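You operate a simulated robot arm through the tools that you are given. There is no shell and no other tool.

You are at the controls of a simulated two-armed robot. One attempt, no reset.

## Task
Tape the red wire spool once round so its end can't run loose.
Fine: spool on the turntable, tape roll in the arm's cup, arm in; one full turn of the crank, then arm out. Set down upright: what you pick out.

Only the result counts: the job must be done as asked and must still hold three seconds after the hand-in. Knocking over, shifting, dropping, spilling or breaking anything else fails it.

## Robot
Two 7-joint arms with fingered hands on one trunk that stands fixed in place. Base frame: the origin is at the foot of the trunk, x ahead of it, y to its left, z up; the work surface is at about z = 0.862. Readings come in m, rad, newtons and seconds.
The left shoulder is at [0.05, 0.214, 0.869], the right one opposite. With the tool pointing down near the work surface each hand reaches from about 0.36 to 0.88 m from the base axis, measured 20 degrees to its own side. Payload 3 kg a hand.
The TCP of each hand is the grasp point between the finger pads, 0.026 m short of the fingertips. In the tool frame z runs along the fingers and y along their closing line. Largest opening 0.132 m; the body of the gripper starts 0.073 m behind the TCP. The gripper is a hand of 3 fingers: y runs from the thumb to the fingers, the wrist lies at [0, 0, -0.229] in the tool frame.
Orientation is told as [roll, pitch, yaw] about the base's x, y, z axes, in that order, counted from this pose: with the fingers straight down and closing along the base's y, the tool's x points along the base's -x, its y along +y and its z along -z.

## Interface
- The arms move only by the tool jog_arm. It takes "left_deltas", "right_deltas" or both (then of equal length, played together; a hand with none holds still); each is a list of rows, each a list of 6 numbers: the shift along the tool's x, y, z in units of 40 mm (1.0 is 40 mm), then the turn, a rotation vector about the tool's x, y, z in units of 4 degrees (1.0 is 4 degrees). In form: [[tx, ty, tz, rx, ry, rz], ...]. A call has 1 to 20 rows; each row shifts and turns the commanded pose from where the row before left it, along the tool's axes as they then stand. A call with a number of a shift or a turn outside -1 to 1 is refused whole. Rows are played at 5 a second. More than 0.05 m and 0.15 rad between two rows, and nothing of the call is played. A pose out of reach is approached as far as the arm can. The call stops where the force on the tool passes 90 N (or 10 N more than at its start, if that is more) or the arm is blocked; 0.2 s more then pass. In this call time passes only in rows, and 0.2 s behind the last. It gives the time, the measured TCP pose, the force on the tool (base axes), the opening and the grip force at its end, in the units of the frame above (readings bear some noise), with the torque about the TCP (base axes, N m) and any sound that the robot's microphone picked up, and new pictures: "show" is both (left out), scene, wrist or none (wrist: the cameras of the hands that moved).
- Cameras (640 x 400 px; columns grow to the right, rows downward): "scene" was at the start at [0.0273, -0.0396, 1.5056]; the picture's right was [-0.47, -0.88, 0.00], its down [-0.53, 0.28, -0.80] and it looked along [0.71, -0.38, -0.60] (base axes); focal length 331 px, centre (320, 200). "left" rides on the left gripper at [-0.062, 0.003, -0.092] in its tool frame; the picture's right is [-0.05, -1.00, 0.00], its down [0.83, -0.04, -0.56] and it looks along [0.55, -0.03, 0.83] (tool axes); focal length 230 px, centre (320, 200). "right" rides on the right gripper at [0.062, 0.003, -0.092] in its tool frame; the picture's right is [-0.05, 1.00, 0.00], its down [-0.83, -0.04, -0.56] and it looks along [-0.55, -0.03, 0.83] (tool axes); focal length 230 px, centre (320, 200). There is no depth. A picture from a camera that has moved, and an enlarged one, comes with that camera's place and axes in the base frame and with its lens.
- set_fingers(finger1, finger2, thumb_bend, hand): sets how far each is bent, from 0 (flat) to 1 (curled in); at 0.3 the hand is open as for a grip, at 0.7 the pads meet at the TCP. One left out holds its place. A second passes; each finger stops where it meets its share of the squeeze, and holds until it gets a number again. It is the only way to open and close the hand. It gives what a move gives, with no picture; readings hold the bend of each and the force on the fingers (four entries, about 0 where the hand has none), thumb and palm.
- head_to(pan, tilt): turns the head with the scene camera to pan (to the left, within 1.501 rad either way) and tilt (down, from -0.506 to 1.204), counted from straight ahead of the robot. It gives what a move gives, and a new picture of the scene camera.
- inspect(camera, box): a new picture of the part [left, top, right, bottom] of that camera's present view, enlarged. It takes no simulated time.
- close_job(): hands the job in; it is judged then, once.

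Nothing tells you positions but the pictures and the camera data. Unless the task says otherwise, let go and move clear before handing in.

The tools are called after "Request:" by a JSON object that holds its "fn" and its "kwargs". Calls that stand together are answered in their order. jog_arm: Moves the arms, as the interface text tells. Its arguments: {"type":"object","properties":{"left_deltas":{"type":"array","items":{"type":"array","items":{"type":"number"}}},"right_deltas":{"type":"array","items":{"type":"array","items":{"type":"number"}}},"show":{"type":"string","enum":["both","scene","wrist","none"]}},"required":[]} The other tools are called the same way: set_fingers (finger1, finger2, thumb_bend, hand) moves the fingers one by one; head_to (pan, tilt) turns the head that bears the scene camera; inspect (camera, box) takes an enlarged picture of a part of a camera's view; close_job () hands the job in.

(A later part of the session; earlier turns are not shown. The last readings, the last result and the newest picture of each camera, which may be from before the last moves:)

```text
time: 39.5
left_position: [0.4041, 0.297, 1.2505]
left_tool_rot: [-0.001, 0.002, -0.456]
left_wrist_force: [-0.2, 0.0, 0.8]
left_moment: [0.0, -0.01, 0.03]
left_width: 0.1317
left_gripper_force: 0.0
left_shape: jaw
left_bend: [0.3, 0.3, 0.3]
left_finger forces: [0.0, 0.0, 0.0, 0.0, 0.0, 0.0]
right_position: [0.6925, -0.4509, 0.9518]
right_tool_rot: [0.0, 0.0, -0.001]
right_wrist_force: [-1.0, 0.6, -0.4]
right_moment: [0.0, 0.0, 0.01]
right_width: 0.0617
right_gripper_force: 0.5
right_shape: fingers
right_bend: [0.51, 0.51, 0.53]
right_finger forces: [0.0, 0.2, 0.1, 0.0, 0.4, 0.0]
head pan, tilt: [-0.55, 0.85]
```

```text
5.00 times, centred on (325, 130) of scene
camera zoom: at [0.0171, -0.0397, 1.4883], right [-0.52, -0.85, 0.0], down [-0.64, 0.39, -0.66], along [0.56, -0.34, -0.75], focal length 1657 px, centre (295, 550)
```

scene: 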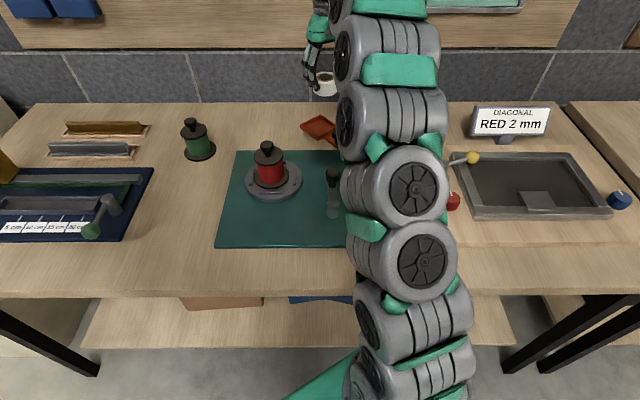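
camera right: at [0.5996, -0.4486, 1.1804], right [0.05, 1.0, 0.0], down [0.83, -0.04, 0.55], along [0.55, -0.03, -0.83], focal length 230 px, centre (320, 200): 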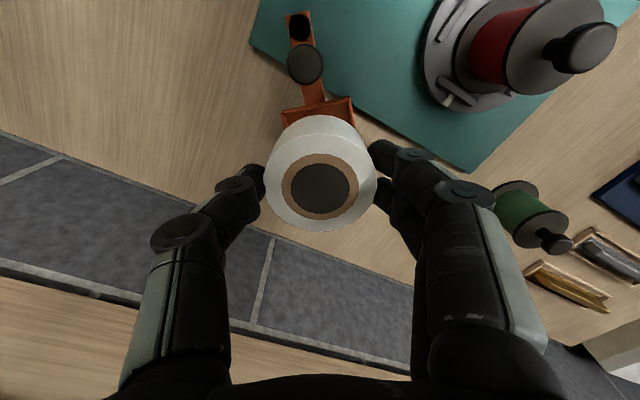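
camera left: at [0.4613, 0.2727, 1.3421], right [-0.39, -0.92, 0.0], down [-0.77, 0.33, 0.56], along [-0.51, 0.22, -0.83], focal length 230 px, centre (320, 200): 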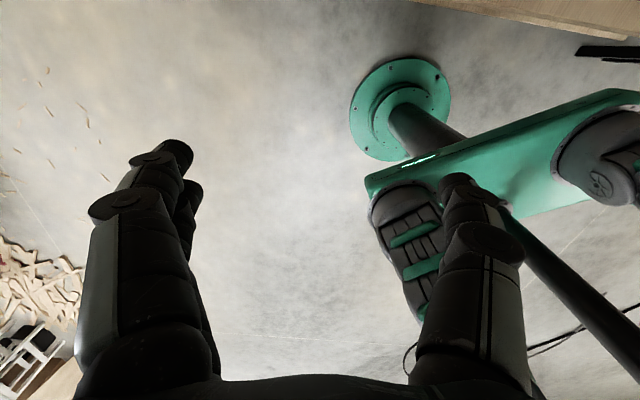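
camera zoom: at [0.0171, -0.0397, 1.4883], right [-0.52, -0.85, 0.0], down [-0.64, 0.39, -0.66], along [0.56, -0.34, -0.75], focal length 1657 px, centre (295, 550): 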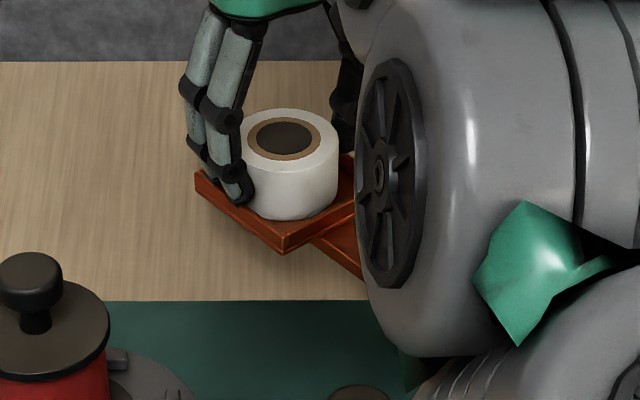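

The roll is loose in the tray. I'll open a little more and rise clear.

Request:
{"fn": "set_fingers", "kwargs": {"hand": "right", "finger1": 0.47, "finger2": 0.47, "thumb_bend": 0.48}}

Request:
{"fn": "jog_arm", "kwargs": {"right_deltas": [[0, 0, -0.25, 0, 0, 0], [0, 0, -0.5, 0, 0, 0], [0, 0, -0.8, 0, 0, 0], [0, 0, -0.8, 0, 0, 0], [0.5, 0, -0.6, 0, 0, 0], [0.9, 0, 0, 0, 0, 0], [0.9, 0, 0, 0, 0, 0]], "show": "both"}}

Request:
{"fn": "inspect", "kwargs": {"camera": "right", "box": [240, 20, 440, 220]}}

Request:
{"fn": "inspect", "kwargs": {"camera": "scene", "box": [280, 90, 370, 170]}}

```text
time: 40.5
left_position: [0.4038, 0.2958, 1.2513]
left_tool_rot: [0.0, 0.0, -0.454]
left_wrist_force: [-0.6, 0.4, 0.1]
left_moment: [0.02, -0.05, -0.01]
left_width: 0.1318
left_gripper_force: 0.0
left_shape: jaw
left_bend: [0.3, 0.3, 0.3]
left_finger forces: [0.0, 0.0, 0.0, 0.0, 0.0, 0.1]
right_position: [0.6911, -0.4496, 0.9516]
right_tool_rot: [0.001, -0.002, 0.001]
right_wrist_force: [-0.4, -0.4, -0.9]
right_moment: [-0.01, -0.01, 0.02]
right_width: 0.0752
right_gripper_force: 0.0
right_shape: fingers
right_bend: [0.47, 0.47, 0.48]
right_finger forces: [0.0, 0.0, 0.0, 0.1, 0.0, 0.0]
head pan, tilt: [-0.55, 0.85]
```

```text
time: 42.1
left_position: [0.4037, 0.2968, 1.251]
left_tool_rot: [0.001, 0.001, -0.455]
left_wrist_force: [-0.1, -0.2, -0.5]
left_moment: [0.02, 0.0, -0.02]
left_width: 0.1322
left_gripper_force: 0.0
left_shape: jaw
left_bend: [0.3, 0.3, 0.3]
left_finger forces: [0.1, 0.1, 0.0, 0.1, 0.0, 0.0]
right_position: [0.6012, -0.4518, 1.069]
right_tool_rot: [-0.002, -0.002, 0.001]
right_wrist_force: [0.1, -0.6, 0.0]
right_moment: [0.01, 0.01, 0.03]
right_width: 0.0756
right_gripper_force: 0.1
right_shape: fingers
right_bend: [0.47, 0.47, 0.48]
right_finger forces: [0.0, 0.0, 0.0, 0.0, 0.1, 0.0]
head pan, tilt: [-0.55, 0.85]
camera right: at [0.5402, -0.4476, 1.1605], right [0.05, 1.0, 0.0], down [0.83, -0.04, 0.56], along [0.56, -0.03, -0.83], focal length 230 px, centre (320, 200)
```

scene: 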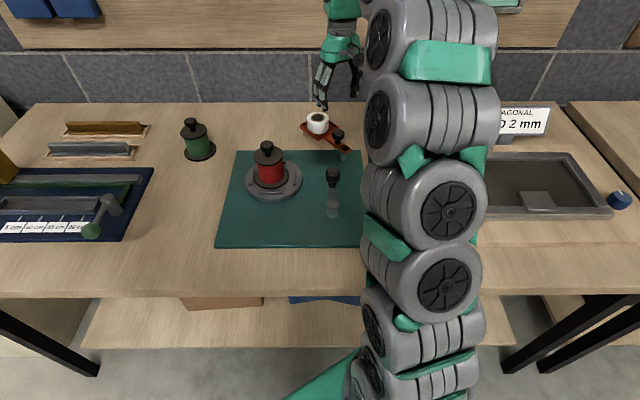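
right: 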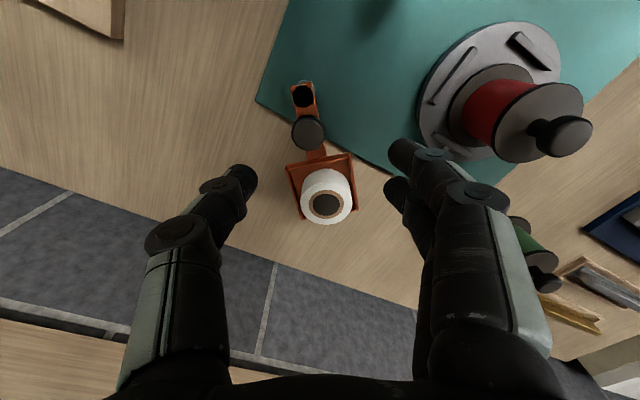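

```text
2.00 times, centred on (340, 120) of right
camera zoom: at [0.5402, -0.4476, 1.1605], right [0.05, 1.0, 0.0], down [0.83, -0.04, 0.56], along [0.56, -0.03, -0.83], focal length 460 px, centre (280, 360)
```

zoom: 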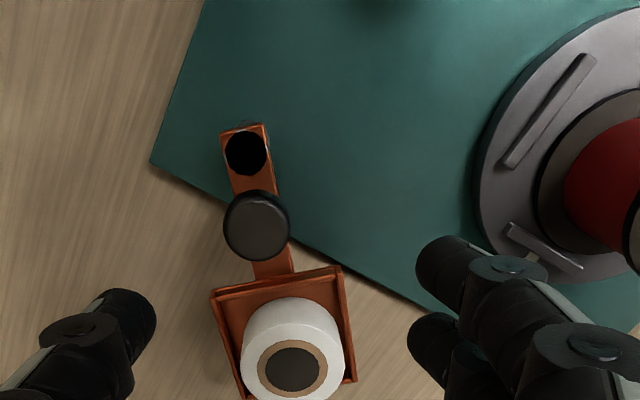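

```text
5.00 times, centred on (325, 130) of scene
camera zoom: at [0.0171, -0.0397, 1.4883], right [-0.52, -0.85, 0.0], down [-0.64, 0.39, -0.66], along [0.56, -0.34, -0.75], focal length 1657 px, centre (295, 550)
```

zoom: 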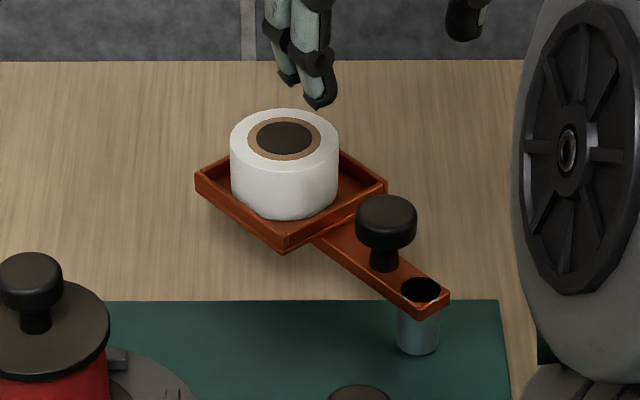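

The roll is in the cup and the hand is clear. I'll enlarge to confirm it sits flat on the tray floor.

Request:
{"fn": "inspect", "kwargs": {"camera": "scene", "box": [300, 105, 350, 145]}}

Request:
{"fn": "inspect", "kwargs": {"camera": "right", "box": [275, 70, 375, 230]}}

```text
10.00 times, centred on (325, 125) of scene
camera zoom: at [0.0171, -0.0397, 1.4883], right [-0.52, -0.85, 0.0], down [-0.64, 0.39, -0.66], along [0.56, -0.34, -0.75], focal length 3314 px, centre (270, 950)
```

zoom: 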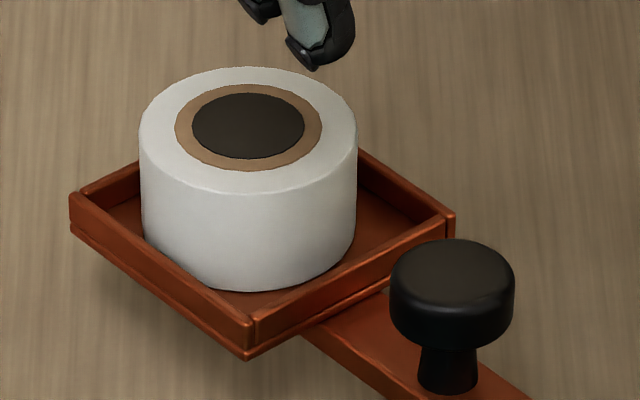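

```text
2.50 times, centred on (325, 150) of right
camera zoom: at [0.5402, -0.4476, 1.1605], right [0.05, 1.0, 0.0], down [0.83, -0.04, 0.56], along [0.56, -0.03, -0.83], focal length 575 px, centre (308, 325)
```

zoom: 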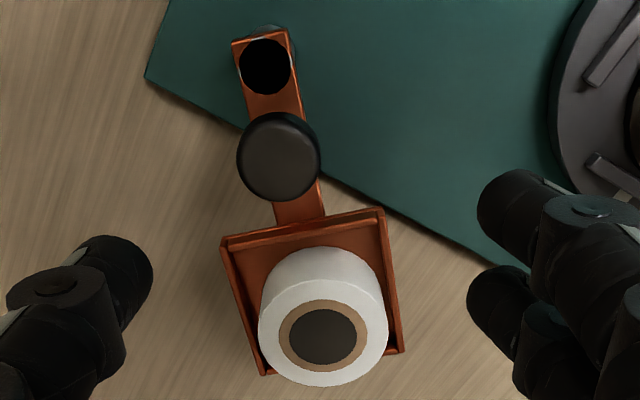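

The roll sits flat on the tray floor inside the walls. Next is the arm's black knob at about (0.607, -0.462) with its top near z 0.940: I'll turn the hand to match the arm's angle and hover above it.

Request:
{"fn": "set_fingers", "kwargs": {"hand": "right", "finger1": 0.53, "finger2": 0.53, "thumb_bend": 0.53}}

Request:
{"fn": "jog_arm", "kwargs": {"right_deltas": [[-0.15, -0.25, 0.3, 0, 0, 0], [0, 0, 0.4, 0, 0, 0], [0, 0, 0.5, 0, 0, 0], [0, 0, 0.5, 0, 0, 0], [0, 0, 0, 0, 0, -0.75], [0, 0, 0, 0, 0, -0.75], [0, 0, 0, 0, 0, -0.65]], "show": "wrist"}}

Request:
{"fn": "inspect", "kwargs": {"camera": "right", "box": [220, 40, 420, 240]}}

Request:
{"fn": "inspect", "kwargs": {"camera": "scene", "box": [290, 90, 380, 170]}}

```text
time: 43.1
left_position: [0.4036, 0.2962, 1.2509]
left_tool_rot: [-0.001, 0.0, -0.457]
left_wrist_force: [-0.6, -0.3, 0.2]
left_moment: [-0.02, -0.05, -0.01]
left_width: 0.1319
left_gripper_force: 0.0
left_shape: jaw
left_bend: [0.3, 0.3, 0.3]
left_finger forces: [0.0, 0.0, 0.0, 0.0, 0.0, 0.0]
right_position: [0.6012, -0.4516, 1.0691]
right_tool_rot: [0.0, 0.0, -0.002]
right_wrist_force: [-0.6, 0.8, 0.0]
right_moment: [0.0, 0.01, -0.04]
right_width: 0.0582
right_gripper_force: 0.0
right_shape: fingers
right_bend: [0.53, 0.53, 0.53]
right_finger forces: [0.0, 0.1, 0.0, 0.0, 0.0, 0.1]
head pan, tilt: [-0.55, 0.85]
```

```text
time: 44.7
left_position: [0.4047, 0.2971, 1.2505]
left_tool_rot: [-0.001, 0.0, -0.457]
left_wrist_force: [0.4, -0.6, -0.5]
left_moment: [0.03, 0.01, -0.02]
left_width: 0.132
left_gripper_force: 0.0
left_shape: jaw
left_bend: [0.3, 0.3, 0.3]
left_finger forces: [0.0, 0.1, 0.0, 0.1, 0.0, 0.0]
right_position: [0.6062, -0.4602, 1.0014]
right_tool_rot: [0.001, 0.001, 0.152]
right_wrist_force: [-0.5, 0.3, 0.9]
right_moment: [0.0, -0.03, -0.01]
right_width: 0.0585
right_gripper_force: 0.1
right_shape: fingers
right_bend: [0.53, 0.53, 0.53]
right_finger forces: [0.1, 0.1, 0.1, 0.1, 0.1, 0.0]
head pan, tilt: [-0.55, 0.85]
camera right: at [0.5468, -0.4663, 1.0927], right [-0.1, 1.0, 0.0], down [0.83, 0.08, 0.56], along [0.55, 0.05, -0.83], focal length 230 px, centre (320, 200)
```

right: 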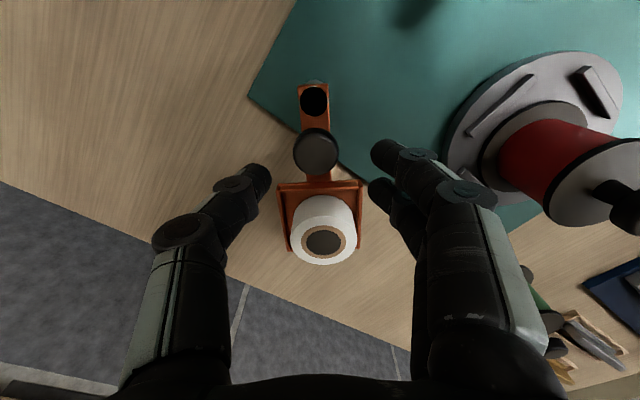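

```text
2.00 times, centred on (320, 140) of right
camera zoom: at [0.5468, -0.4663, 1.0927], right [-0.1, 1.0, 0.0], down [0.83, 0.08, 0.56], along [0.55, 0.05, -0.83], focal length 460 px, centre (320, 320)
```

zoom: 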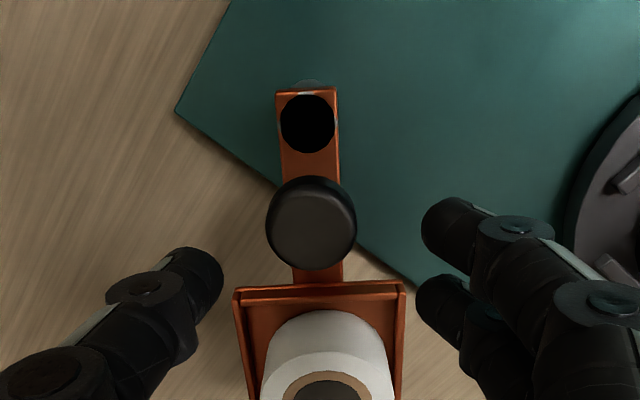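

```text
5.00 times, centred on (335, 130) of scene
camera zoom: at [0.0171, -0.0397, 1.4883], right [-0.52, -0.85, 0.0], down [-0.64, 0.39, -0.66], along [0.56, -0.34, -0.75], focal length 1657 px, centre (245, 550)
```

zoom: 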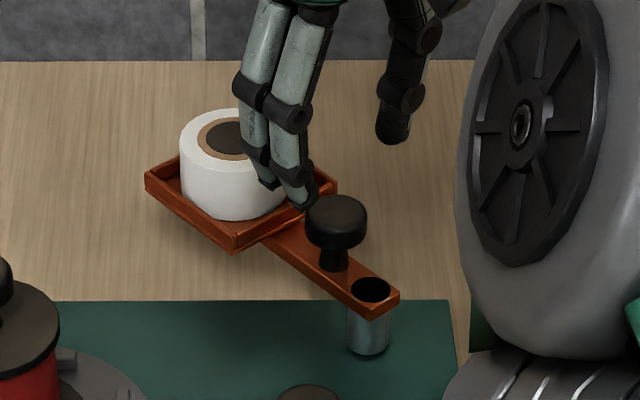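

The hand is aligned with the arm, the knob about 4 mm to the thumb side of centre. I'll correct that and descend around the knob.

Request:
{"fn": "jog_arm", "kwargs": {"right_deltas": [[-0.05, -0.09, 0.3, 0, 0, 0], [0, 0, 0.4, 0, 0, 0], [0, 0, 0.4, 0, 0, 0], [0, 0, 0.35, 0, 0, 0]], "show": "none"}}

Request:
{"fn": "inspect", "kwargs": {"camera": "right", "box": [220, 60, 420, 260]}}

Request:
{"fn": "inspect", "kwargs": {"camera": "scene", "box": [300, 100, 370, 170]}}

```text
time: 45.7
left_position: [0.4045, 0.2969, 1.2525]
left_tool_rot: [-0.001, -0.001, -0.455]
left_wrist_force: [0.1, 0.2, -0.6]
left_moment: [0.0, -0.02, -0.01]
left_width: 0.132
left_gripper_force: 0.0
left_shape: jaw
left_bend: [0.3, 0.3, 0.3]
left_finger forces: [0.1, 0.0, 0.0, 0.1, 0.0, 0.0]
right_position: [0.6093, -0.4642, 0.9417]
right_tool_rot: [0.001, 0.004, 0.15]
right_wrist_force: [-0.2, 0.7, -0.5]
right_moment: [0.0, -0.02, 0.01]
right_width: 0.0583
right_gripper_force: 0.1
right_shape: fingers
right_bend: [0.53, 0.53, 0.53]
right_finger forces: [0.0, 0.0, 0.0, 0.0, 0.0, 0.0]
head pan, tilt: [-0.55, 0.85]
```

```text
2.00 times, centred on (320, 160) of right
camera zoom: at [0.5494, -0.469, 1.034], right [-0.1, 1.0, 0.0], down [0.83, 0.08, 0.55], along [0.55, 0.06, -0.83], focal length 460 px, centre (320, 280)
```

zoom: 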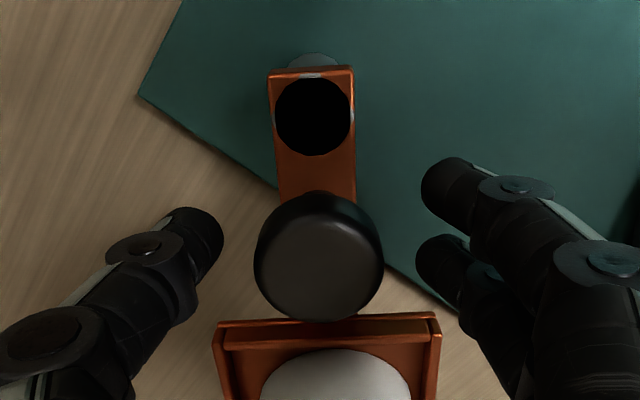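

```text
5.71 times, centred on (335, 135) of scene
camera zoom: at [0.0171, -0.0397, 1.4883], right [-0.52, -0.85, 0.0], down [-0.64, 0.39, -0.66], along [0.56, -0.34, -0.75], focal length 1894 px, centre (234, 571)
```

zoom: 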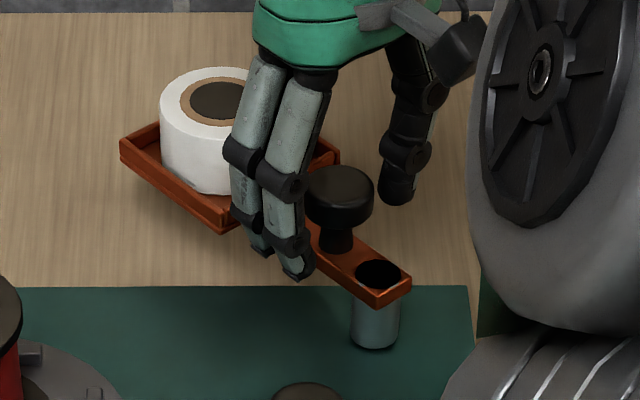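

The fingers straddle the knob at the right height. I'll close on it.

Request:
{"fn": "set_fingers", "kwargs": {"hand": "right", "finger1": 0.68, "finger2": 0.68, "thumb_bend": 0.68}}

Request:
{"fn": "inspect", "kwargs": {"camera": "right", "box": [220, 60, 420, 260]}}

Request:
{"fn": "inspect", "kwargs": {"camera": "scene", "box": [300, 100, 370, 170]}}

```text
time: 46.7
left_position: [0.4047, 0.2953, 1.2503]
left_tool_rot: [-0.001, 0.001, -0.455]
left_wrist_force: [0.5, 0.4, 0.0]
left_moment: [0.02, -0.02, -0.01]
left_width: 0.1319
left_gripper_force: 0.1
left_shape: jaw
left_bend: [0.3, 0.3, 0.3]
left_finger forces: [0.0, 0.0, 0.0, 0.0, 0.1, 0.1]
right_position: [0.609, -0.4635, 0.9422]
right_tool_rot: [-0.001, -0.002, 0.15]
right_wrist_force: [0.4, -1.0, -3.5]
right_moment: [-0.03, -0.04, 0.0]
right_width: 0.0281
right_gripper_force: 8.4
right_shape: fingers
right_bend: [0.63, 0.62, 0.64]
right_finger forces: [3.7, 4.2, 0.0, 0.0, 8.5, 0.0]
head pan, tilt: [-0.55, 0.85]
```

```text
2.00 times, centred on (320, 160) of right
camera zoom: at [0.5495, -0.4693, 1.0342], right [-0.1, 1.0, 0.0], down [0.83, 0.08, 0.55], along [0.55, 0.05, -0.83], focal length 460 px, centre (320, 280)
```

zoom: 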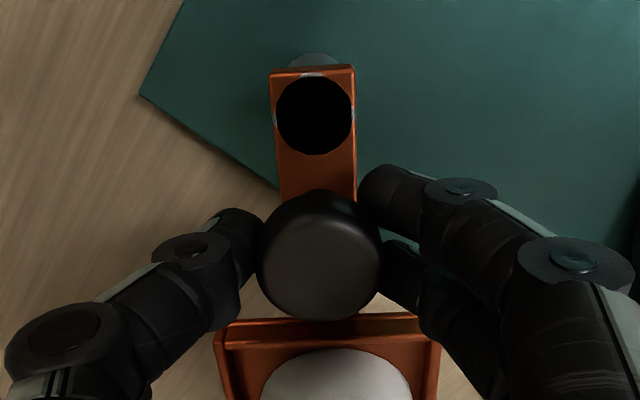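

```text
5.71 times, centred on (335, 135) of scene
camera zoom: at [0.0171, -0.0397, 1.4883], right [-0.52, -0.85, 0.0], down [-0.64, 0.39, -0.66], along [0.56, -0.34, -0.75], focal length 1894 px, centre (234, 571)
```

zoom: 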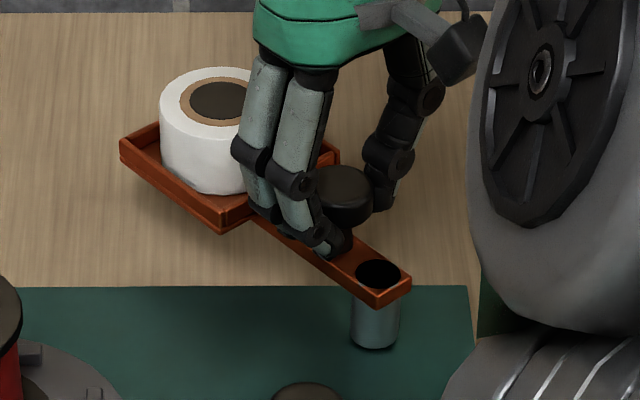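

The grip on the arm's knob is even, with the pivot about 29 mm behind it at (0.580, -0.467). I'll swing the arm in along that arc, turning the hand with it, and start with 20° to check the forces.

Request:
{"fn": "jog_arm", "kwargs": {"right_deltas": [[0.0018, 0.051, 0, 0, 0, -1], [0.0018, 0.051, 0, 0, 0, -1], [0.0018, 0.051, 0, 0, 0, -1], [0.0018, 0.051, 0, 0, 0, -1], [0.0018, 0.051, 0, 0, 0, -1]], "show": "both"}}

Request:
{"fn": "inspect", "kwargs": {"camera": "right", "box": [220, 60, 420, 260]}}

```text
time: 47.9
left_position: [0.4055, 0.2957, 1.2497]
left_tool_rot: [0.0, 0.0, -0.455]
left_wrist_force: [-0.4, 0.0, -0.6]
left_moment: [0.0, 0.0, -0.05]
left_width: 0.1319
left_gripper_force: 0.2
left_shape: jaw
left_bend: [0.3, 0.3, 0.3]
left_finger forces: [0.0, 0.0, 0.1, 0.1, 0.0, 0.0]
right_position: [0.6057, -0.4531, 0.9434]
right_tool_rot: [0.0, 0.002, 0.501]
right_wrist_force: [1.7, -2.7, -7.4]
right_moment: [-0.05, -0.03, 0.04]
right_width: 0.0285
right_gripper_force: 8.1
right_shape: fingers
right_bend: [0.64, 0.63, 0.64]
right_finger forces: [2.8, 4.0, 0.0, 0.1, 9.3, 0.1]
head pan, tilt: [-0.55, 0.85]
camera right: at [0.5517, -0.4803, 1.0348], right [-0.43, 0.9, 0.0], down [0.75, 0.36, 0.56], along [0.5, 0.24, -0.83], focal length 230 px, centre (320, 200)
```

scene: 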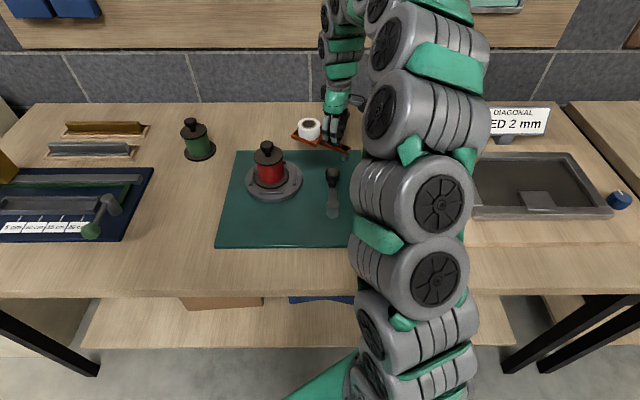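
right: 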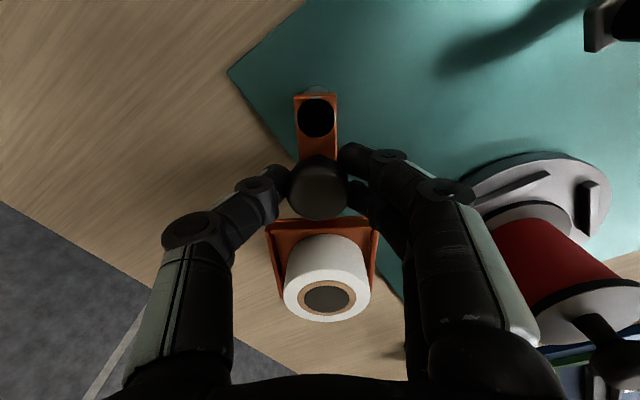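

```text
2.00 times, centred on (320, 160) of right
camera zoom: at [0.5517, -0.4803, 1.0348], right [-0.43, 0.9, 0.0], down [0.75, 0.36, 0.56], along [0.5, 0.24, -0.83], focal length 460 px, centre (320, 280)
```

zoom: 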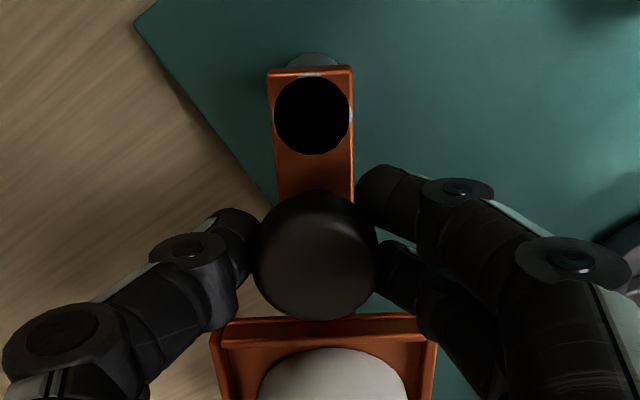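

The arm follows smoothly with low forces. I'll continue the swing another 40°.

Request:
{"fn": "jog_arm", "kwargs": {"right_deltas": [[0.0018, 0.051, 0, 0, 0, -1], [0.0018, 0.051, 0, 0, 0, -1], [0.0018, 0.051, 0, 0, 0, -1], [0.0018, 0.051, 0, 0, 0, -1], [0.0018, 0.051, 0, 0, 0, -1], [0.0018, 0.051, 0, 0, 0, -1], [0.0018, 0.051, 0, 0, 0, -1], [0.0018, 0.051, 0, 0, 0, -1], [0.0018, 0.051, 0, 0, 0, -1], [0.0018, 0.051, 0, 0, 0, -1]], "show": "both"}}

Request:
{"fn": "inspect", "kwargs": {"camera": "scene", "box": [230, 90, 390, 230]}}

```text
time: 50.1
left_position: [0.4044, 0.2964, 1.2509]
left_tool_rot: [0.002, 0.001, -0.455]
left_wrist_force: [0.4, -0.3, 0.4]
left_moment: [0.01, 0.04, 0.02]
left_width: 0.1321
left_gripper_force: 0.1
left_shape: jaw
left_bend: [0.3, 0.3, 0.3]
left_finger forces: [0.0, 0.0, 0.0, 0.0, 0.0, 0.0]
right_position: [0.5911, -0.442, 0.9444]
right_tool_rot: [0.001, 0.0, 1.201]
right_wrist_force: [3.1, -2.0, -3.5]
right_moment: [-0.08, -0.11, 0.02]
right_width: 0.0282
right_gripper_force: 8.9
right_shape: fingers
right_bend: [0.64, 0.63, 0.64]
right_finger forces: [3.0, 3.8, 0.1, 0.1, 9.8, 0.1]
head pan, tilt: [-0.55, 0.85]
camera right: at [0.567, -0.4975, 1.0346], right [-0.91, 0.41, 0.0], down [0.34, 0.76, 0.56], along [0.23, 0.51, -0.83], focal length 230 px, centre (320, 200)
```

scene: 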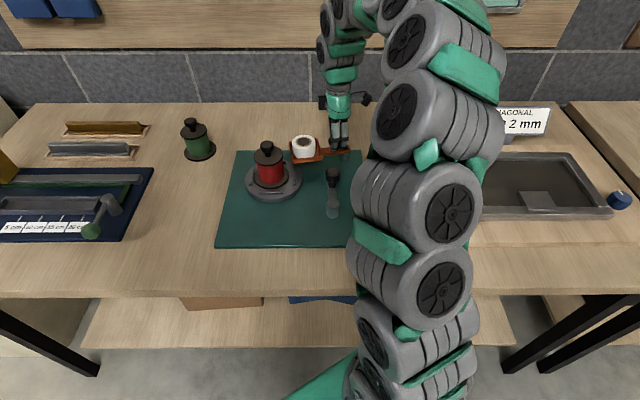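
right: 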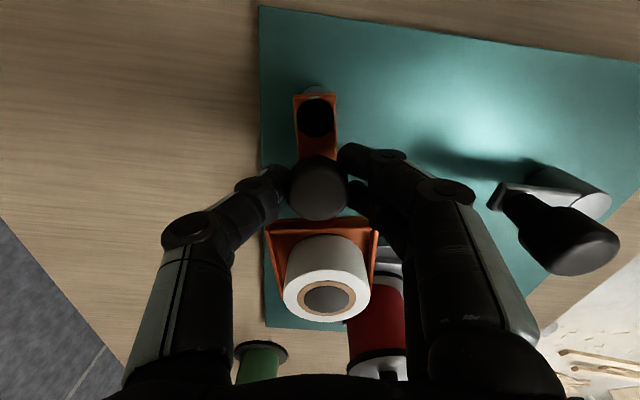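

```text
2.86 times, centred on (310, 160) of scene
camera zoom: at [0.0172, -0.0397, 1.4883], right [-0.52, -0.85, 0.0], down [-0.64, 0.39, -0.66], along [0.56, -0.34, -0.75], focal length 947 px, centre (349, 314)
```

zoom: 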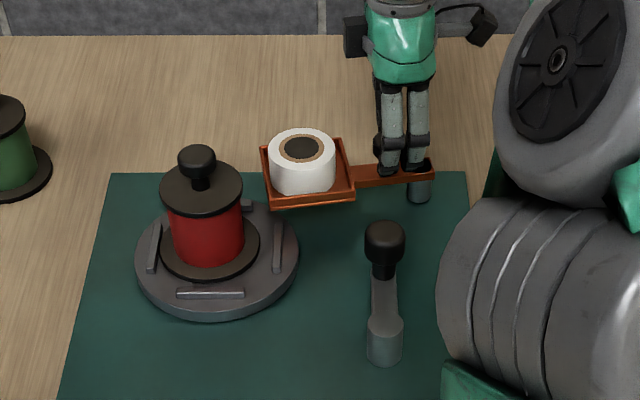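

The arm is at about 69° and the tray is approaching the spool; the line from the pivot to the turntable is near 84°. I'll continue in smaller amounts and watch for a stop.

Request:
{"fn": "jog_arm", "kwargs": {"right_deltas": [[0.0018, 0.051, 0, 0, 0, -1], [0.0018, 0.051, 0, 0, 0, -1], [0.0018, 0.051, 0, 0, 0, -1]], "show": "wrist"}}

Request:
{"fn": "inspect", "kwargs": {"camera": "scene", "box": [230, 90, 390, 230]}}

```text
time: 50.9
left_position: [0.4045, 0.2967, 1.2502]
left_tool_rot: [0.001, 0.001, -0.455]
left_wrist_force: [0.7, -0.4, 0.1]
left_moment: [-0.01, -0.02, 0.02]
left_width: 0.132
left_gripper_force: 0.1
left_shape: jaw
left_bend: [0.3, 0.3, 0.3]
left_finger forces: [0.0, 0.0, 0.0, 0.0, 0.0, 0.0]
right_position: [0.577, -0.4372, 0.932]
right_tool_rot: [-0.022, 0.005, 1.384]
right_wrist_force: [22.0, -12.4, -16.6]
right_moment: [0.03, 0.37, -0.3]
right_width: 0.0332
right_gripper_force: 12.5
right_shape: fingers
right_bend: [0.68, 0.68, 0.59]
right_finger forces: [0.0, 0.0, 0.0, 0.0, 25.1, 0.0]
right hand out of reach, approached as far as the arm can: row 2, 3
head pan, tilt: [-0.55, 0.85]
camera right: at [0.5607, -0.4956, 1.0225], right [-0.97, 0.24, -0.02], down [0.18, 0.81, 0.55], along [0.15, 0.53, -0.83], focal length 230 px, centre (320, 200)
```

right: 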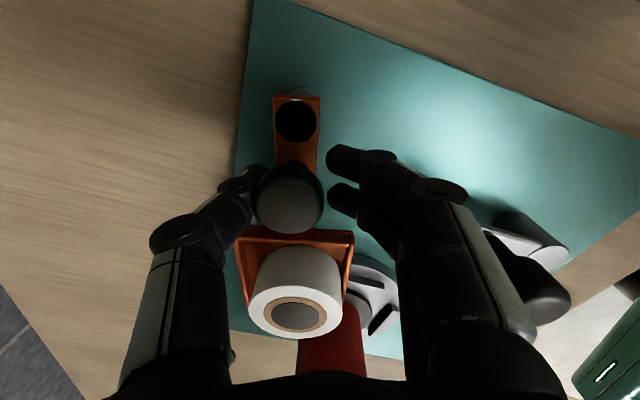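

```text
2.86 times, centred on (310, 160) of scene
camera zoom: at [0.0176, -0.0401, 1.4883], right [-0.52, -0.85, 0.0], down [-0.64, 0.39, -0.66], along [0.56, -0.34, -0.75], focal length 947 px, centre (349, 314)
```

zoom: 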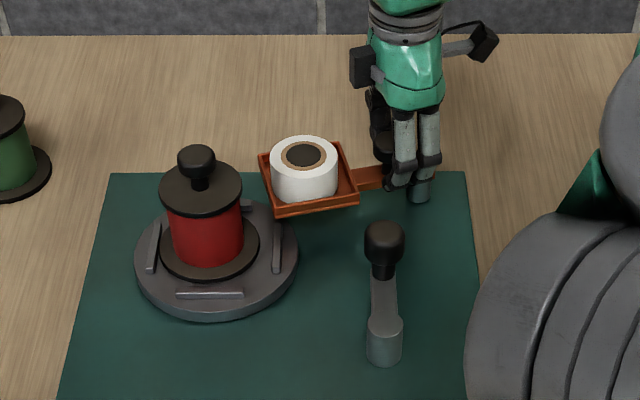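

The wrist reached its turning limit near 79° and the hand tilted, so the fingers lost the knob; the arm itself is at about 77°. I'll open the fingers to relieve the load and turn the wrist back before continuing without rotation.

Request:
{"fn": "set_fingers", "kwargs": {"hand": "right", "finger1": 0.53, "finger2": 0.53, "thumb_bend": 0.53}}

Request:
{"fn": "jog_arm", "kwargs": {"right_deltas": [[0, 0, -0.1, 0, 0, 1]], "show": "wrist"}}

```text
time: 51.9
left_position: [0.4038, 0.2967, 1.2504]
left_tool_rot: [-0.001, 0.0, -0.454]
left_wrist_force: [-0.1, 0.2, 0.1]
left_moment: [0.0, 0.01, 0.0]
left_width: 0.1322
left_gripper_force: 0.0
left_shape: jaw
left_bend: [0.3, 0.3, 0.3]
left_finger forces: [0.0, 0.0, 0.0, 0.0, 0.0, 0.1]
right_position: [0.5762, -0.435, 0.9321]
right_tool_rot: [-0.022, 0.004, 1.384]
right_wrist_force: [0.2, -0.6, -0.8]
right_moment: [-0.02, 0.0, -0.02]
right_width: 0.0587
right_gripper_force: 0.1
right_shape: fingers
right_bend: [0.53, 0.53, 0.53]
right_finger forces: [0.0, 0.0, 0.0, 0.0, 0.8, 0.0]
head pan, tilt: [-0.55, 0.85]
```

```text
time: 52.3
left_position: [0.4045, 0.2975, 1.2491]
left_tool_rot: [0.0, -0.001, -0.457]
left_wrist_force: [0.3, 0.2, 0.5]
left_moment: [-0.01, 0.04, 0.0]
left_width: 0.1321
left_gripper_force: 0.0
left_shape: jaw
left_bend: [0.3, 0.3, 0.3]
left_finger forces: [0.1, 0.0, 0.1, 0.0, 0.0, 0.0]
right_position: [0.5713, -0.4347, 0.9247]
right_tool_rot: [0.0, 0.002, 1.336]
right_wrist_force: [6.1, -0.4, 4.3]
right_moment: [-0.05, -0.14, -0.03]
right_width: 0.0624
right_gripper_force: 3.1
right_shape: fingers
right_bend: [0.53, 0.53, 0.52]
right_finger forces: [0.0, 0.0, 0.0, 0.0, 5.9, 0.1]
head pan, tilt: [-0.55, 0.85]
camera right: at [0.5548, -0.4933, 1.0154], right [-0.96, 0.28, 0.0], down [0.23, 0.8, 0.55], along [0.16, 0.53, -0.83], focal length 230 px, centre (320, 200)
```

right: 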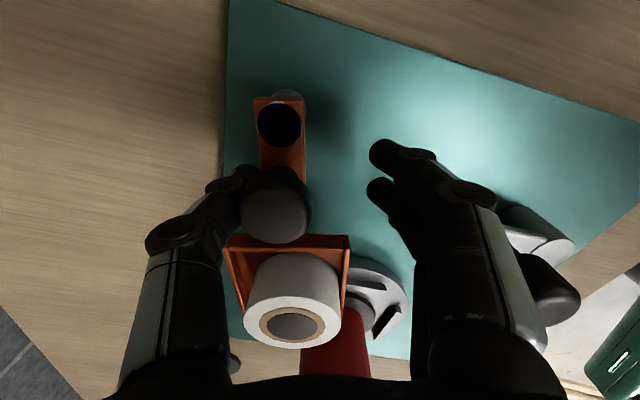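

The hand drifted low near its limit and the thumb is touching the knob. I'll turn back further, rise and shift slightly away to get clear.

Request:
{"fn": "jog_arm", "kwargs": {"right_deltas": [[-0.035, -0.15, -0.15, 0, 0, 1], [0, 0, -0.3, 0, 0, 1], [0, 0, -0.5, 0, 0, 1], [0, 0, -0.5, 0, 0, 1]], "show": "wrist"}}

Request:
{"fn": "inspect", "kwargs": {"camera": "scene", "box": [230, 90, 390, 230]}}

```text
time: 53.3
left_position: [0.4042, 0.2957, 1.2506]
left_tool_rot: [0.001, 0.002, -0.455]
left_wrist_force: [-1.1, 0.5, -0.9]
left_moment: [0.03, -0.01, -0.01]
left_width: 0.1322
left_gripper_force: 0.1
left_shape: jaw
left_bend: [0.3, 0.3, 0.3]
left_finger forces: [0.0, 0.0, 0.0, 0.1, 0.0, 0.1]
right_position: [0.5763, -0.4348, 0.9827]
right_tool_rot: [0.003, -0.001, 1.056]
right_wrist_force: [0.6, -0.2, 0.4]
right_moment: [-0.02, 0.02, -0.02]
right_width: 0.0579
right_gripper_force: 0.0
right_shape: fingers
right_bend: [0.53, 0.53, 0.53]
right_finger forces: [0.0, 0.0, 0.0, 0.0, 0.1, 0.1]
head pan, tilt: [-0.55, 0.85]
camera right: at [0.5446, -0.4859, 1.0742], right [-0.84, 0.54, 0.0], down [0.45, 0.7, 0.55], along [0.3, 0.47, -0.83], focal length 230 px, centre (320, 200)
```

right: 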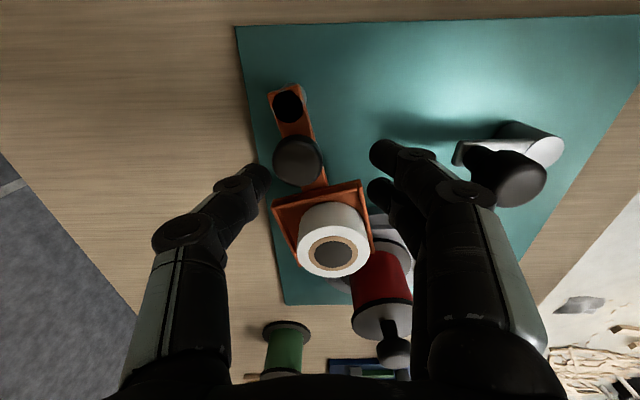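

```text
2.86 times, centred on (310, 160) of scene
camera zoom: at [0.017, -0.0396, 1.4883], right [-0.52, -0.85, 0.0], down [-0.64, 0.39, -0.66], along [0.56, -0.34, -0.75], focal length 947 px, centre (349, 314)
```

zoom: 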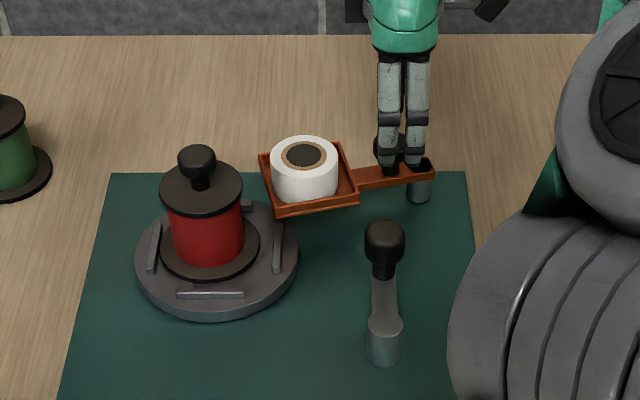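

The hand is free again at yaw 60°, and the arm rests at about 73–74°. I'll re-centre over the knob (14 mm towards the thumb side) and come down on it.

Request:
{"fn": "jog_arm", "kwargs": {"right_deltas": [[0, -0.18, 0, 0, 0, 0], [0, -0.18, 0, 0, 0, 0]], "show": "none"}}

Request:
{"fn": "inspect", "kwargs": {"camera": "right", "box": [220, 60, 420, 260]}}

```text
time: 53.9
left_position: [0.4037, 0.296, 1.2509]
left_tool_rot: [0.001, -0.001, -0.457]
left_wrist_force: [-0.5, -0.2, -0.2]
left_moment: [-0.01, -0.01, -0.01]
left_width: 0.1321
left_gripper_force: 0.1
left_shape: jaw
left_bend: [0.3, 0.3, 0.3]
left_finger forces: [0.0, 0.1, 0.1, 0.0, 0.0, 0.0]
right_position: [0.5881, -0.4415, 0.9828]
right_tool_rot: [0.0, 0.0, 1.059]
right_wrist_force: [0.4, -0.1, -0.2]
right_moment: [0.0, 0.02, 0.01]
right_width: 0.0581
right_gripper_force: 0.0
right_shape: fingers
right_bend: [0.53, 0.53, 0.53]
right_finger forces: [0.1, 0.0, 0.1, 0.0, 0.0, 0.0]
head pan, tilt: [-0.55, 0.85]
```

```text
2.00 times, centred on (320, 160) of right
camera zoom: at [0.5574, -0.4931, 1.0736], right [-0.84, 0.54, 0.0], down [0.45, 0.7, 0.56], along [0.3, 0.47, -0.83], focal length 460 px, centre (320, 280)
```

zoom: 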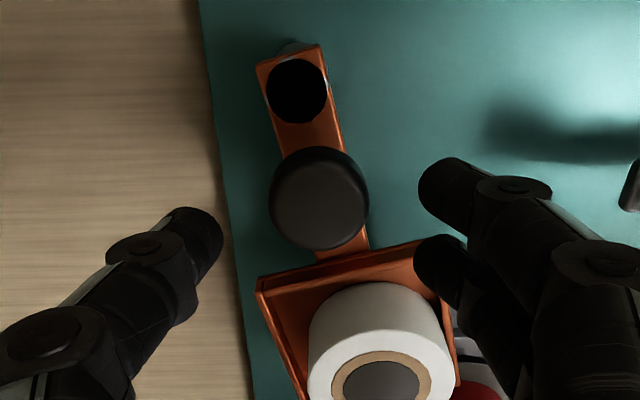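

The knob is centred between the fingers and the tray wall stays clear of them. I'll descend and grip again.

Request:
{"fn": "jog_arm", "kwargs": {"right_deltas": [[0, 0, 0.35, 0, 0, 0], [0, 0, 0.35, 0, 0, 0], [0, 0, 0.28, 0, 0, 0]], "show": "none"}}

Request:
{"fn": "set_fingers", "kwargs": {"hand": "right", "finger1": 0.7, "finger2": 0.7, "thumb_bend": 0.7}}

Request:
{"fn": "inspect", "kwargs": {"camera": "right", "box": [220, 60, 420, 260]}}

```text
time: 54.7
left_position: [0.4042, 0.2963, 1.2516]
left_tool_rot: [0.0, 0.001, -0.454]
left_wrist_force: [1.6, 0.4, 0.0]
left_moment: [0.01, 0.01, 0.01]
left_width: 0.1319
left_gripper_force: 0.1
left_shape: jaw
left_bend: [0.3, 0.3, 0.3]
left_finger forces: [0.1, 0.1, 0.0, 0.1, 0.1, 0.1]
right_position: [0.5889, -0.4418, 0.9432]
right_tool_rot: [-0.002, 0.0, 1.057]
right_wrist_force: [-0.4, -0.7, 0.1]
right_moment: [-0.01, -0.03, -0.01]
right_width: 0.0577
right_gripper_force: 0.0
right_shape: fingers
right_bend: [0.53, 0.53, 0.53]
right_finger forces: [0.0, 0.0, 0.0, 0.1, 0.1, 0.0]
head pan, tilt: [-0.55, 0.85]
```

```text
time: 55.7
left_position: [0.4042, 0.2967, 1.2502]
left_tool_rot: [0.0, 0.001, -0.456]
left_wrist_force: [-0.1, 0.9, 0.1]
left_moment: [0.02, 0.03, 0.01]
left_width: 0.132
left_gripper_force: 0.0
left_shape: jaw
left_bend: [0.3, 0.3, 0.3]
left_finger forces: [0.1, 0.0, 0.0, 0.0, 0.0, 0.0]
right_position: [0.5896, -0.4414, 0.9424]
right_tool_rot: [0.0, 0.001, 1.058]
right_wrist_force: [1.3, -1.9, -4.9]
right_moment: [-0.02, -0.02, -0.01]
right_width: 0.0265
right_gripper_force: 10.7
right_shape: fingers
right_bend: [0.64, 0.62, 0.64]
right_finger forces: [3.8, 5.8, 0.1, 0.0, 11.3, 0.0]
head pan, tilt: [-0.55, 0.85]
```

```text
2.00 times, centred on (320, 160) of right
camera zoom: at [0.5577, -0.4937, 1.0343], right [-0.84, 0.54, 0.0], down [0.45, 0.7, 0.56], along [0.3, 0.47, -0.83], focal length 460 px, centre (320, 280)
```

zoom: 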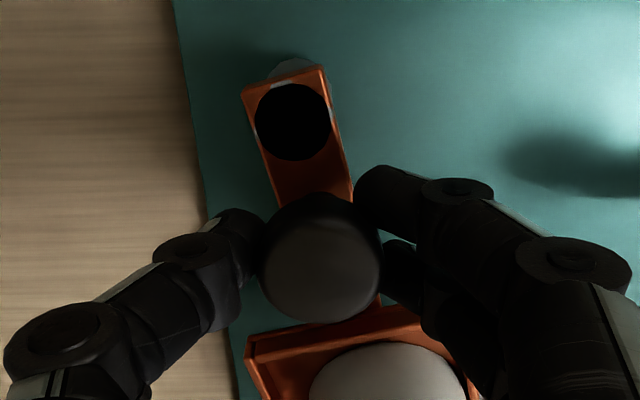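

The knob is gripped firmly. Now I'll translate along the arc by about 10° with the wrist angle fixed.

Request:
{"fn": "jog_arm", "kwargs": {"right_deltas": [[0.006, 0.039, 0, 0, 0, 0], [0.009, 0.039, 0, 0, 0, 0], [0.013, 0.039, 0, 0, 0, 0]], "show": "none"}}

Request:
{"fn": "inspect", "kwargs": {"camera": "right", "box": [220, 60, 420, 260]}}

Request:
{"fn": "inspect", "kwargs": {"camera": "scene", "box": [230, 90, 390, 230]}}

```text
time: 56.5
left_position: [0.404, 0.2975, 1.2502]
left_tool_rot: [0.001, 0.003, -0.456]
left_wrist_force: [-0.2, 0.1, -0.1]
left_moment: [0.02, 0.0, 0.03]
left_width: 0.132
left_gripper_force: 0.0
left_shape: jaw
left_bend: [0.3, 0.3, 0.3]
left_finger forces: [0.0, 0.0, 0.0, 0.1, 0.0, 0.0]
right_position: [0.5853, -0.4396, 0.9431]
right_tool_rot: [0.0, -0.001, 1.059]
right_wrist_force: [11.5, -3.3, -2.5]
right_moment: [-0.12, -0.3, 0.0]
right_width: 0.0266
right_gripper_force: 10.5
right_shape: fingers
right_bend: [0.67, 0.64, 0.64]
right_finger forces: [2.1, 3.6, 0.0, 0.0, 15.5, 0.0]
head pan, tilt: [-0.55, 0.85]
```

```text
2.00 times, centred on (320, 160) of right
camera zoom: at [0.5535, -0.492, 1.0345], right [-0.84, 0.53, 0.0], down [0.44, 0.7, 0.56], along [0.3, 0.47, -0.83], focal length 460 px, centre (320, 280)
```

zoom: 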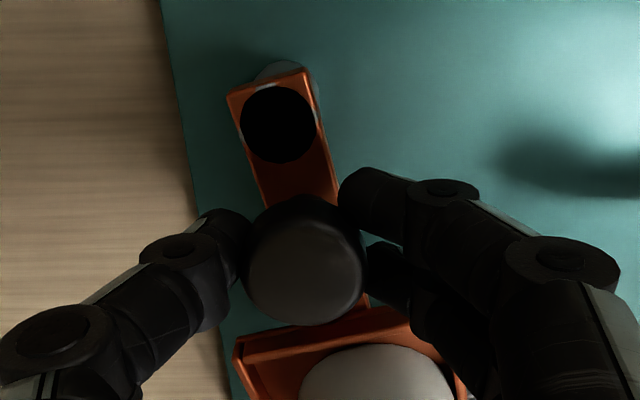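

```text
2.86 times, centred on (310, 160) of scene
camera zoom: at [0.0173, -0.0397, 1.4883], right [-0.52, -0.85, 0.0], down [-0.64, 0.39, -0.66], along [0.56, -0.34, -0.75], focal length 947 px, centre (349, 314)
```

zoom: 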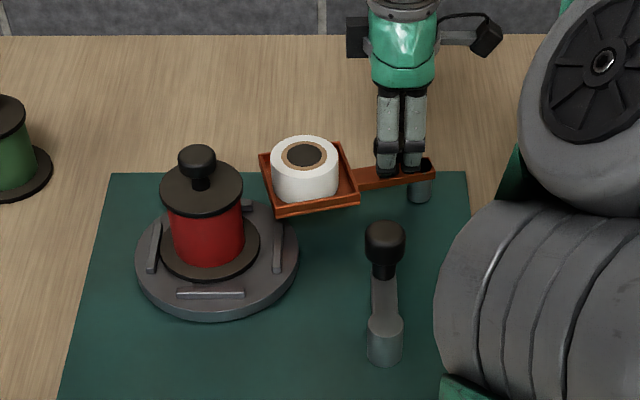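

The hand moved 5 mm while the tray stayed put and the force rose to 11 N, so the arm is already against its "in" stop at about 75°. I'll open the fingers and lift off.

Request:
{"fn": "set_fingers", "kwargs": {"hand": "right", "finger1": 0.53, "finger2": 0.53, "thumb_bend": 0.51}}

Request:
{"fn": "jog_arm", "kwargs": {"right_deltas": [[0, -0.08, 0, 0, 0, 0], [0, 0, -0.5, 0, 0, 0], [0, 0, -0.8, 0, 0, 0], [0, 0, -0.9, 0, 0, 0], [0, 0, -0.9, 0, 0, 0]], "show": "both"}}

Request:
{"fn": "inspect", "kwargs": {"camera": "scene", "box": [230, 90, 390, 230]}}

Request:
{"fn": "inspect", "kwargs": {"camera": "right", "box": [240, 60, 440, 260]}}

```text
time: 57.5
left_position: [0.404, 0.2968, 1.2501]
left_tool_rot: [0.0, -0.001, -0.455]
left_wrist_force: [0.5, -0.2, -0.6]
left_moment: [-0.03, 0.0, 0.03]
left_width: 0.132
left_gripper_force: 0.0
left_shape: jaw
left_bend: [0.3, 0.3, 0.3]
left_finger forces: [0.0, 0.0, 0.1, 0.0, 0.0, 0.0]
right_position: [0.5841, -0.4405, 0.9423]
right_tool_rot: [-0.001, 0.001, 1.057]
right_wrist_force: [0.1, -0.1, 0.1]
right_moment: [0.0, -0.02, -0.02]
right_width: 0.0604
right_gripper_force: 0.1
right_shape: fingers
right_bend: [0.53, 0.53, 0.51]
right_finger forces: [0.1, 0.0, 0.1, 0.0, 0.0, 0.0]
head pan, tilt: [-0.55, 0.85]
```

```text
time: 58.7
left_position: [0.4042, 0.2968, 1.2503]
left_tool_rot: [0.0, 0.001, -0.455]
left_wrist_force: [-0.3, 0.0, -0.1]
left_moment: [0.03, -0.02, -0.01]
left_width: 0.1317
left_gripper_force: 0.0
left_shape: jaw
left_bend: [0.3, 0.3, 0.3]
left_finger forces: [0.0, 0.1, 0.0, 0.1, 0.1, 0.1]
right_position: [0.5864, -0.4419, 1.0679]
right_tool_rot: [0.0, 0.0, 1.06]
right_wrist_force: [-0.3, -0.1, 0.0]
right_moment: [0.0, -0.02, 0.0]
right_width: 0.0607
right_gripper_force: 0.0
right_shape: fingers
right_bend: [0.53, 0.53, 0.51]
right_finger forces: [0.0, 0.0, 0.0, 0.0, 0.1, 0.0]
head pan, tilt: [-0.55, 0.85]
camera right: at [0.5557, -0.4943, 1.1594], right [-0.84, 0.53, 0.0], down [0.45, 0.7, 0.56], along [0.3, 0.47, -0.83], focal length 230 px, centre (320, 200)
```

scene: 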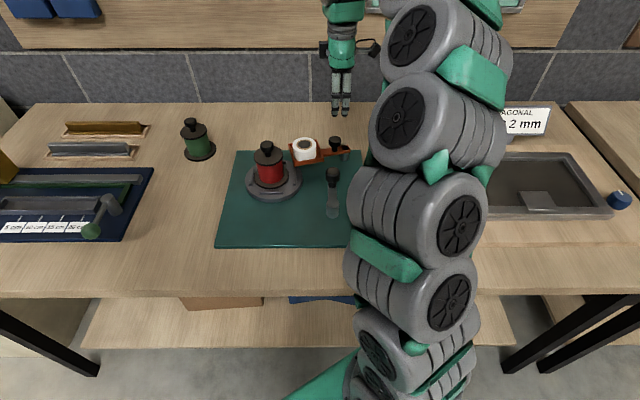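
right: 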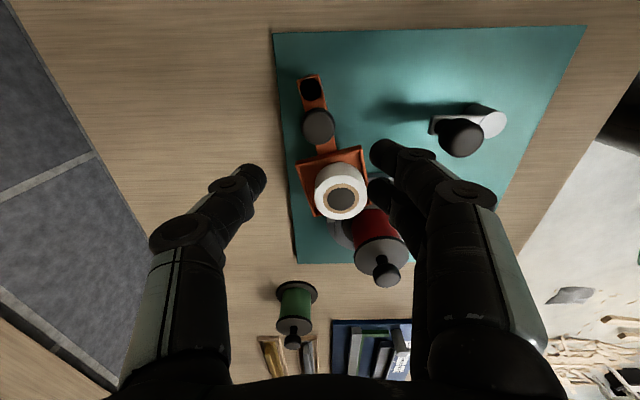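

```text
2.86 times, centred on (310, 160) of scene
camera zoom: at [0.017, -0.0396, 1.4883], right [-0.52, -0.85, 0.0], down [-0.64, 0.39, -0.66], along [0.56, -0.34, -0.75], focal length 947 px, centre (349, 314)
```

zoom: 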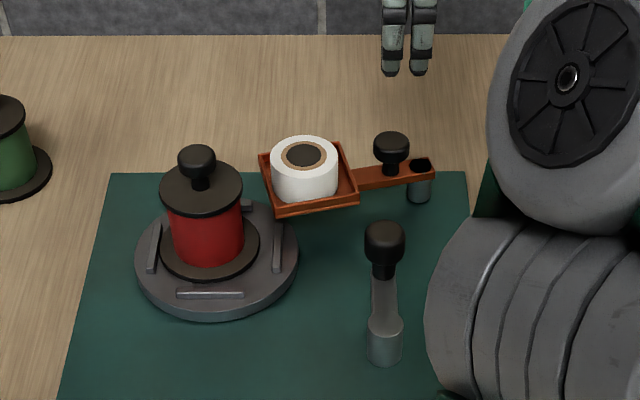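

```text
2.00 times, centred on (340, 160) of right
camera zoom: at [0.5557, -0.4943, 1.1594], right [-0.84, 0.53, 0.0], down [0.45, 0.7, 0.56], along [0.3, 0.47, -0.83], focal length 460 px, centre (280, 280)
```

zoom: 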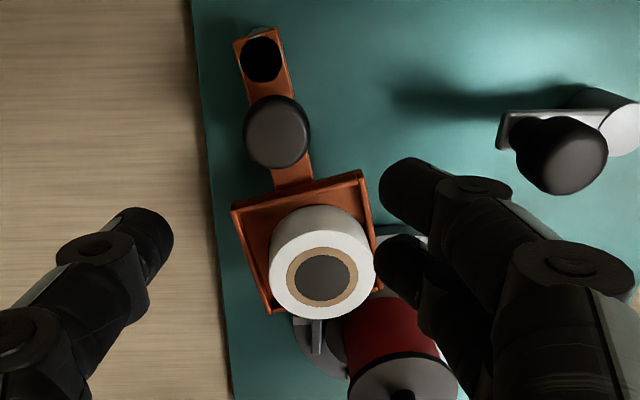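

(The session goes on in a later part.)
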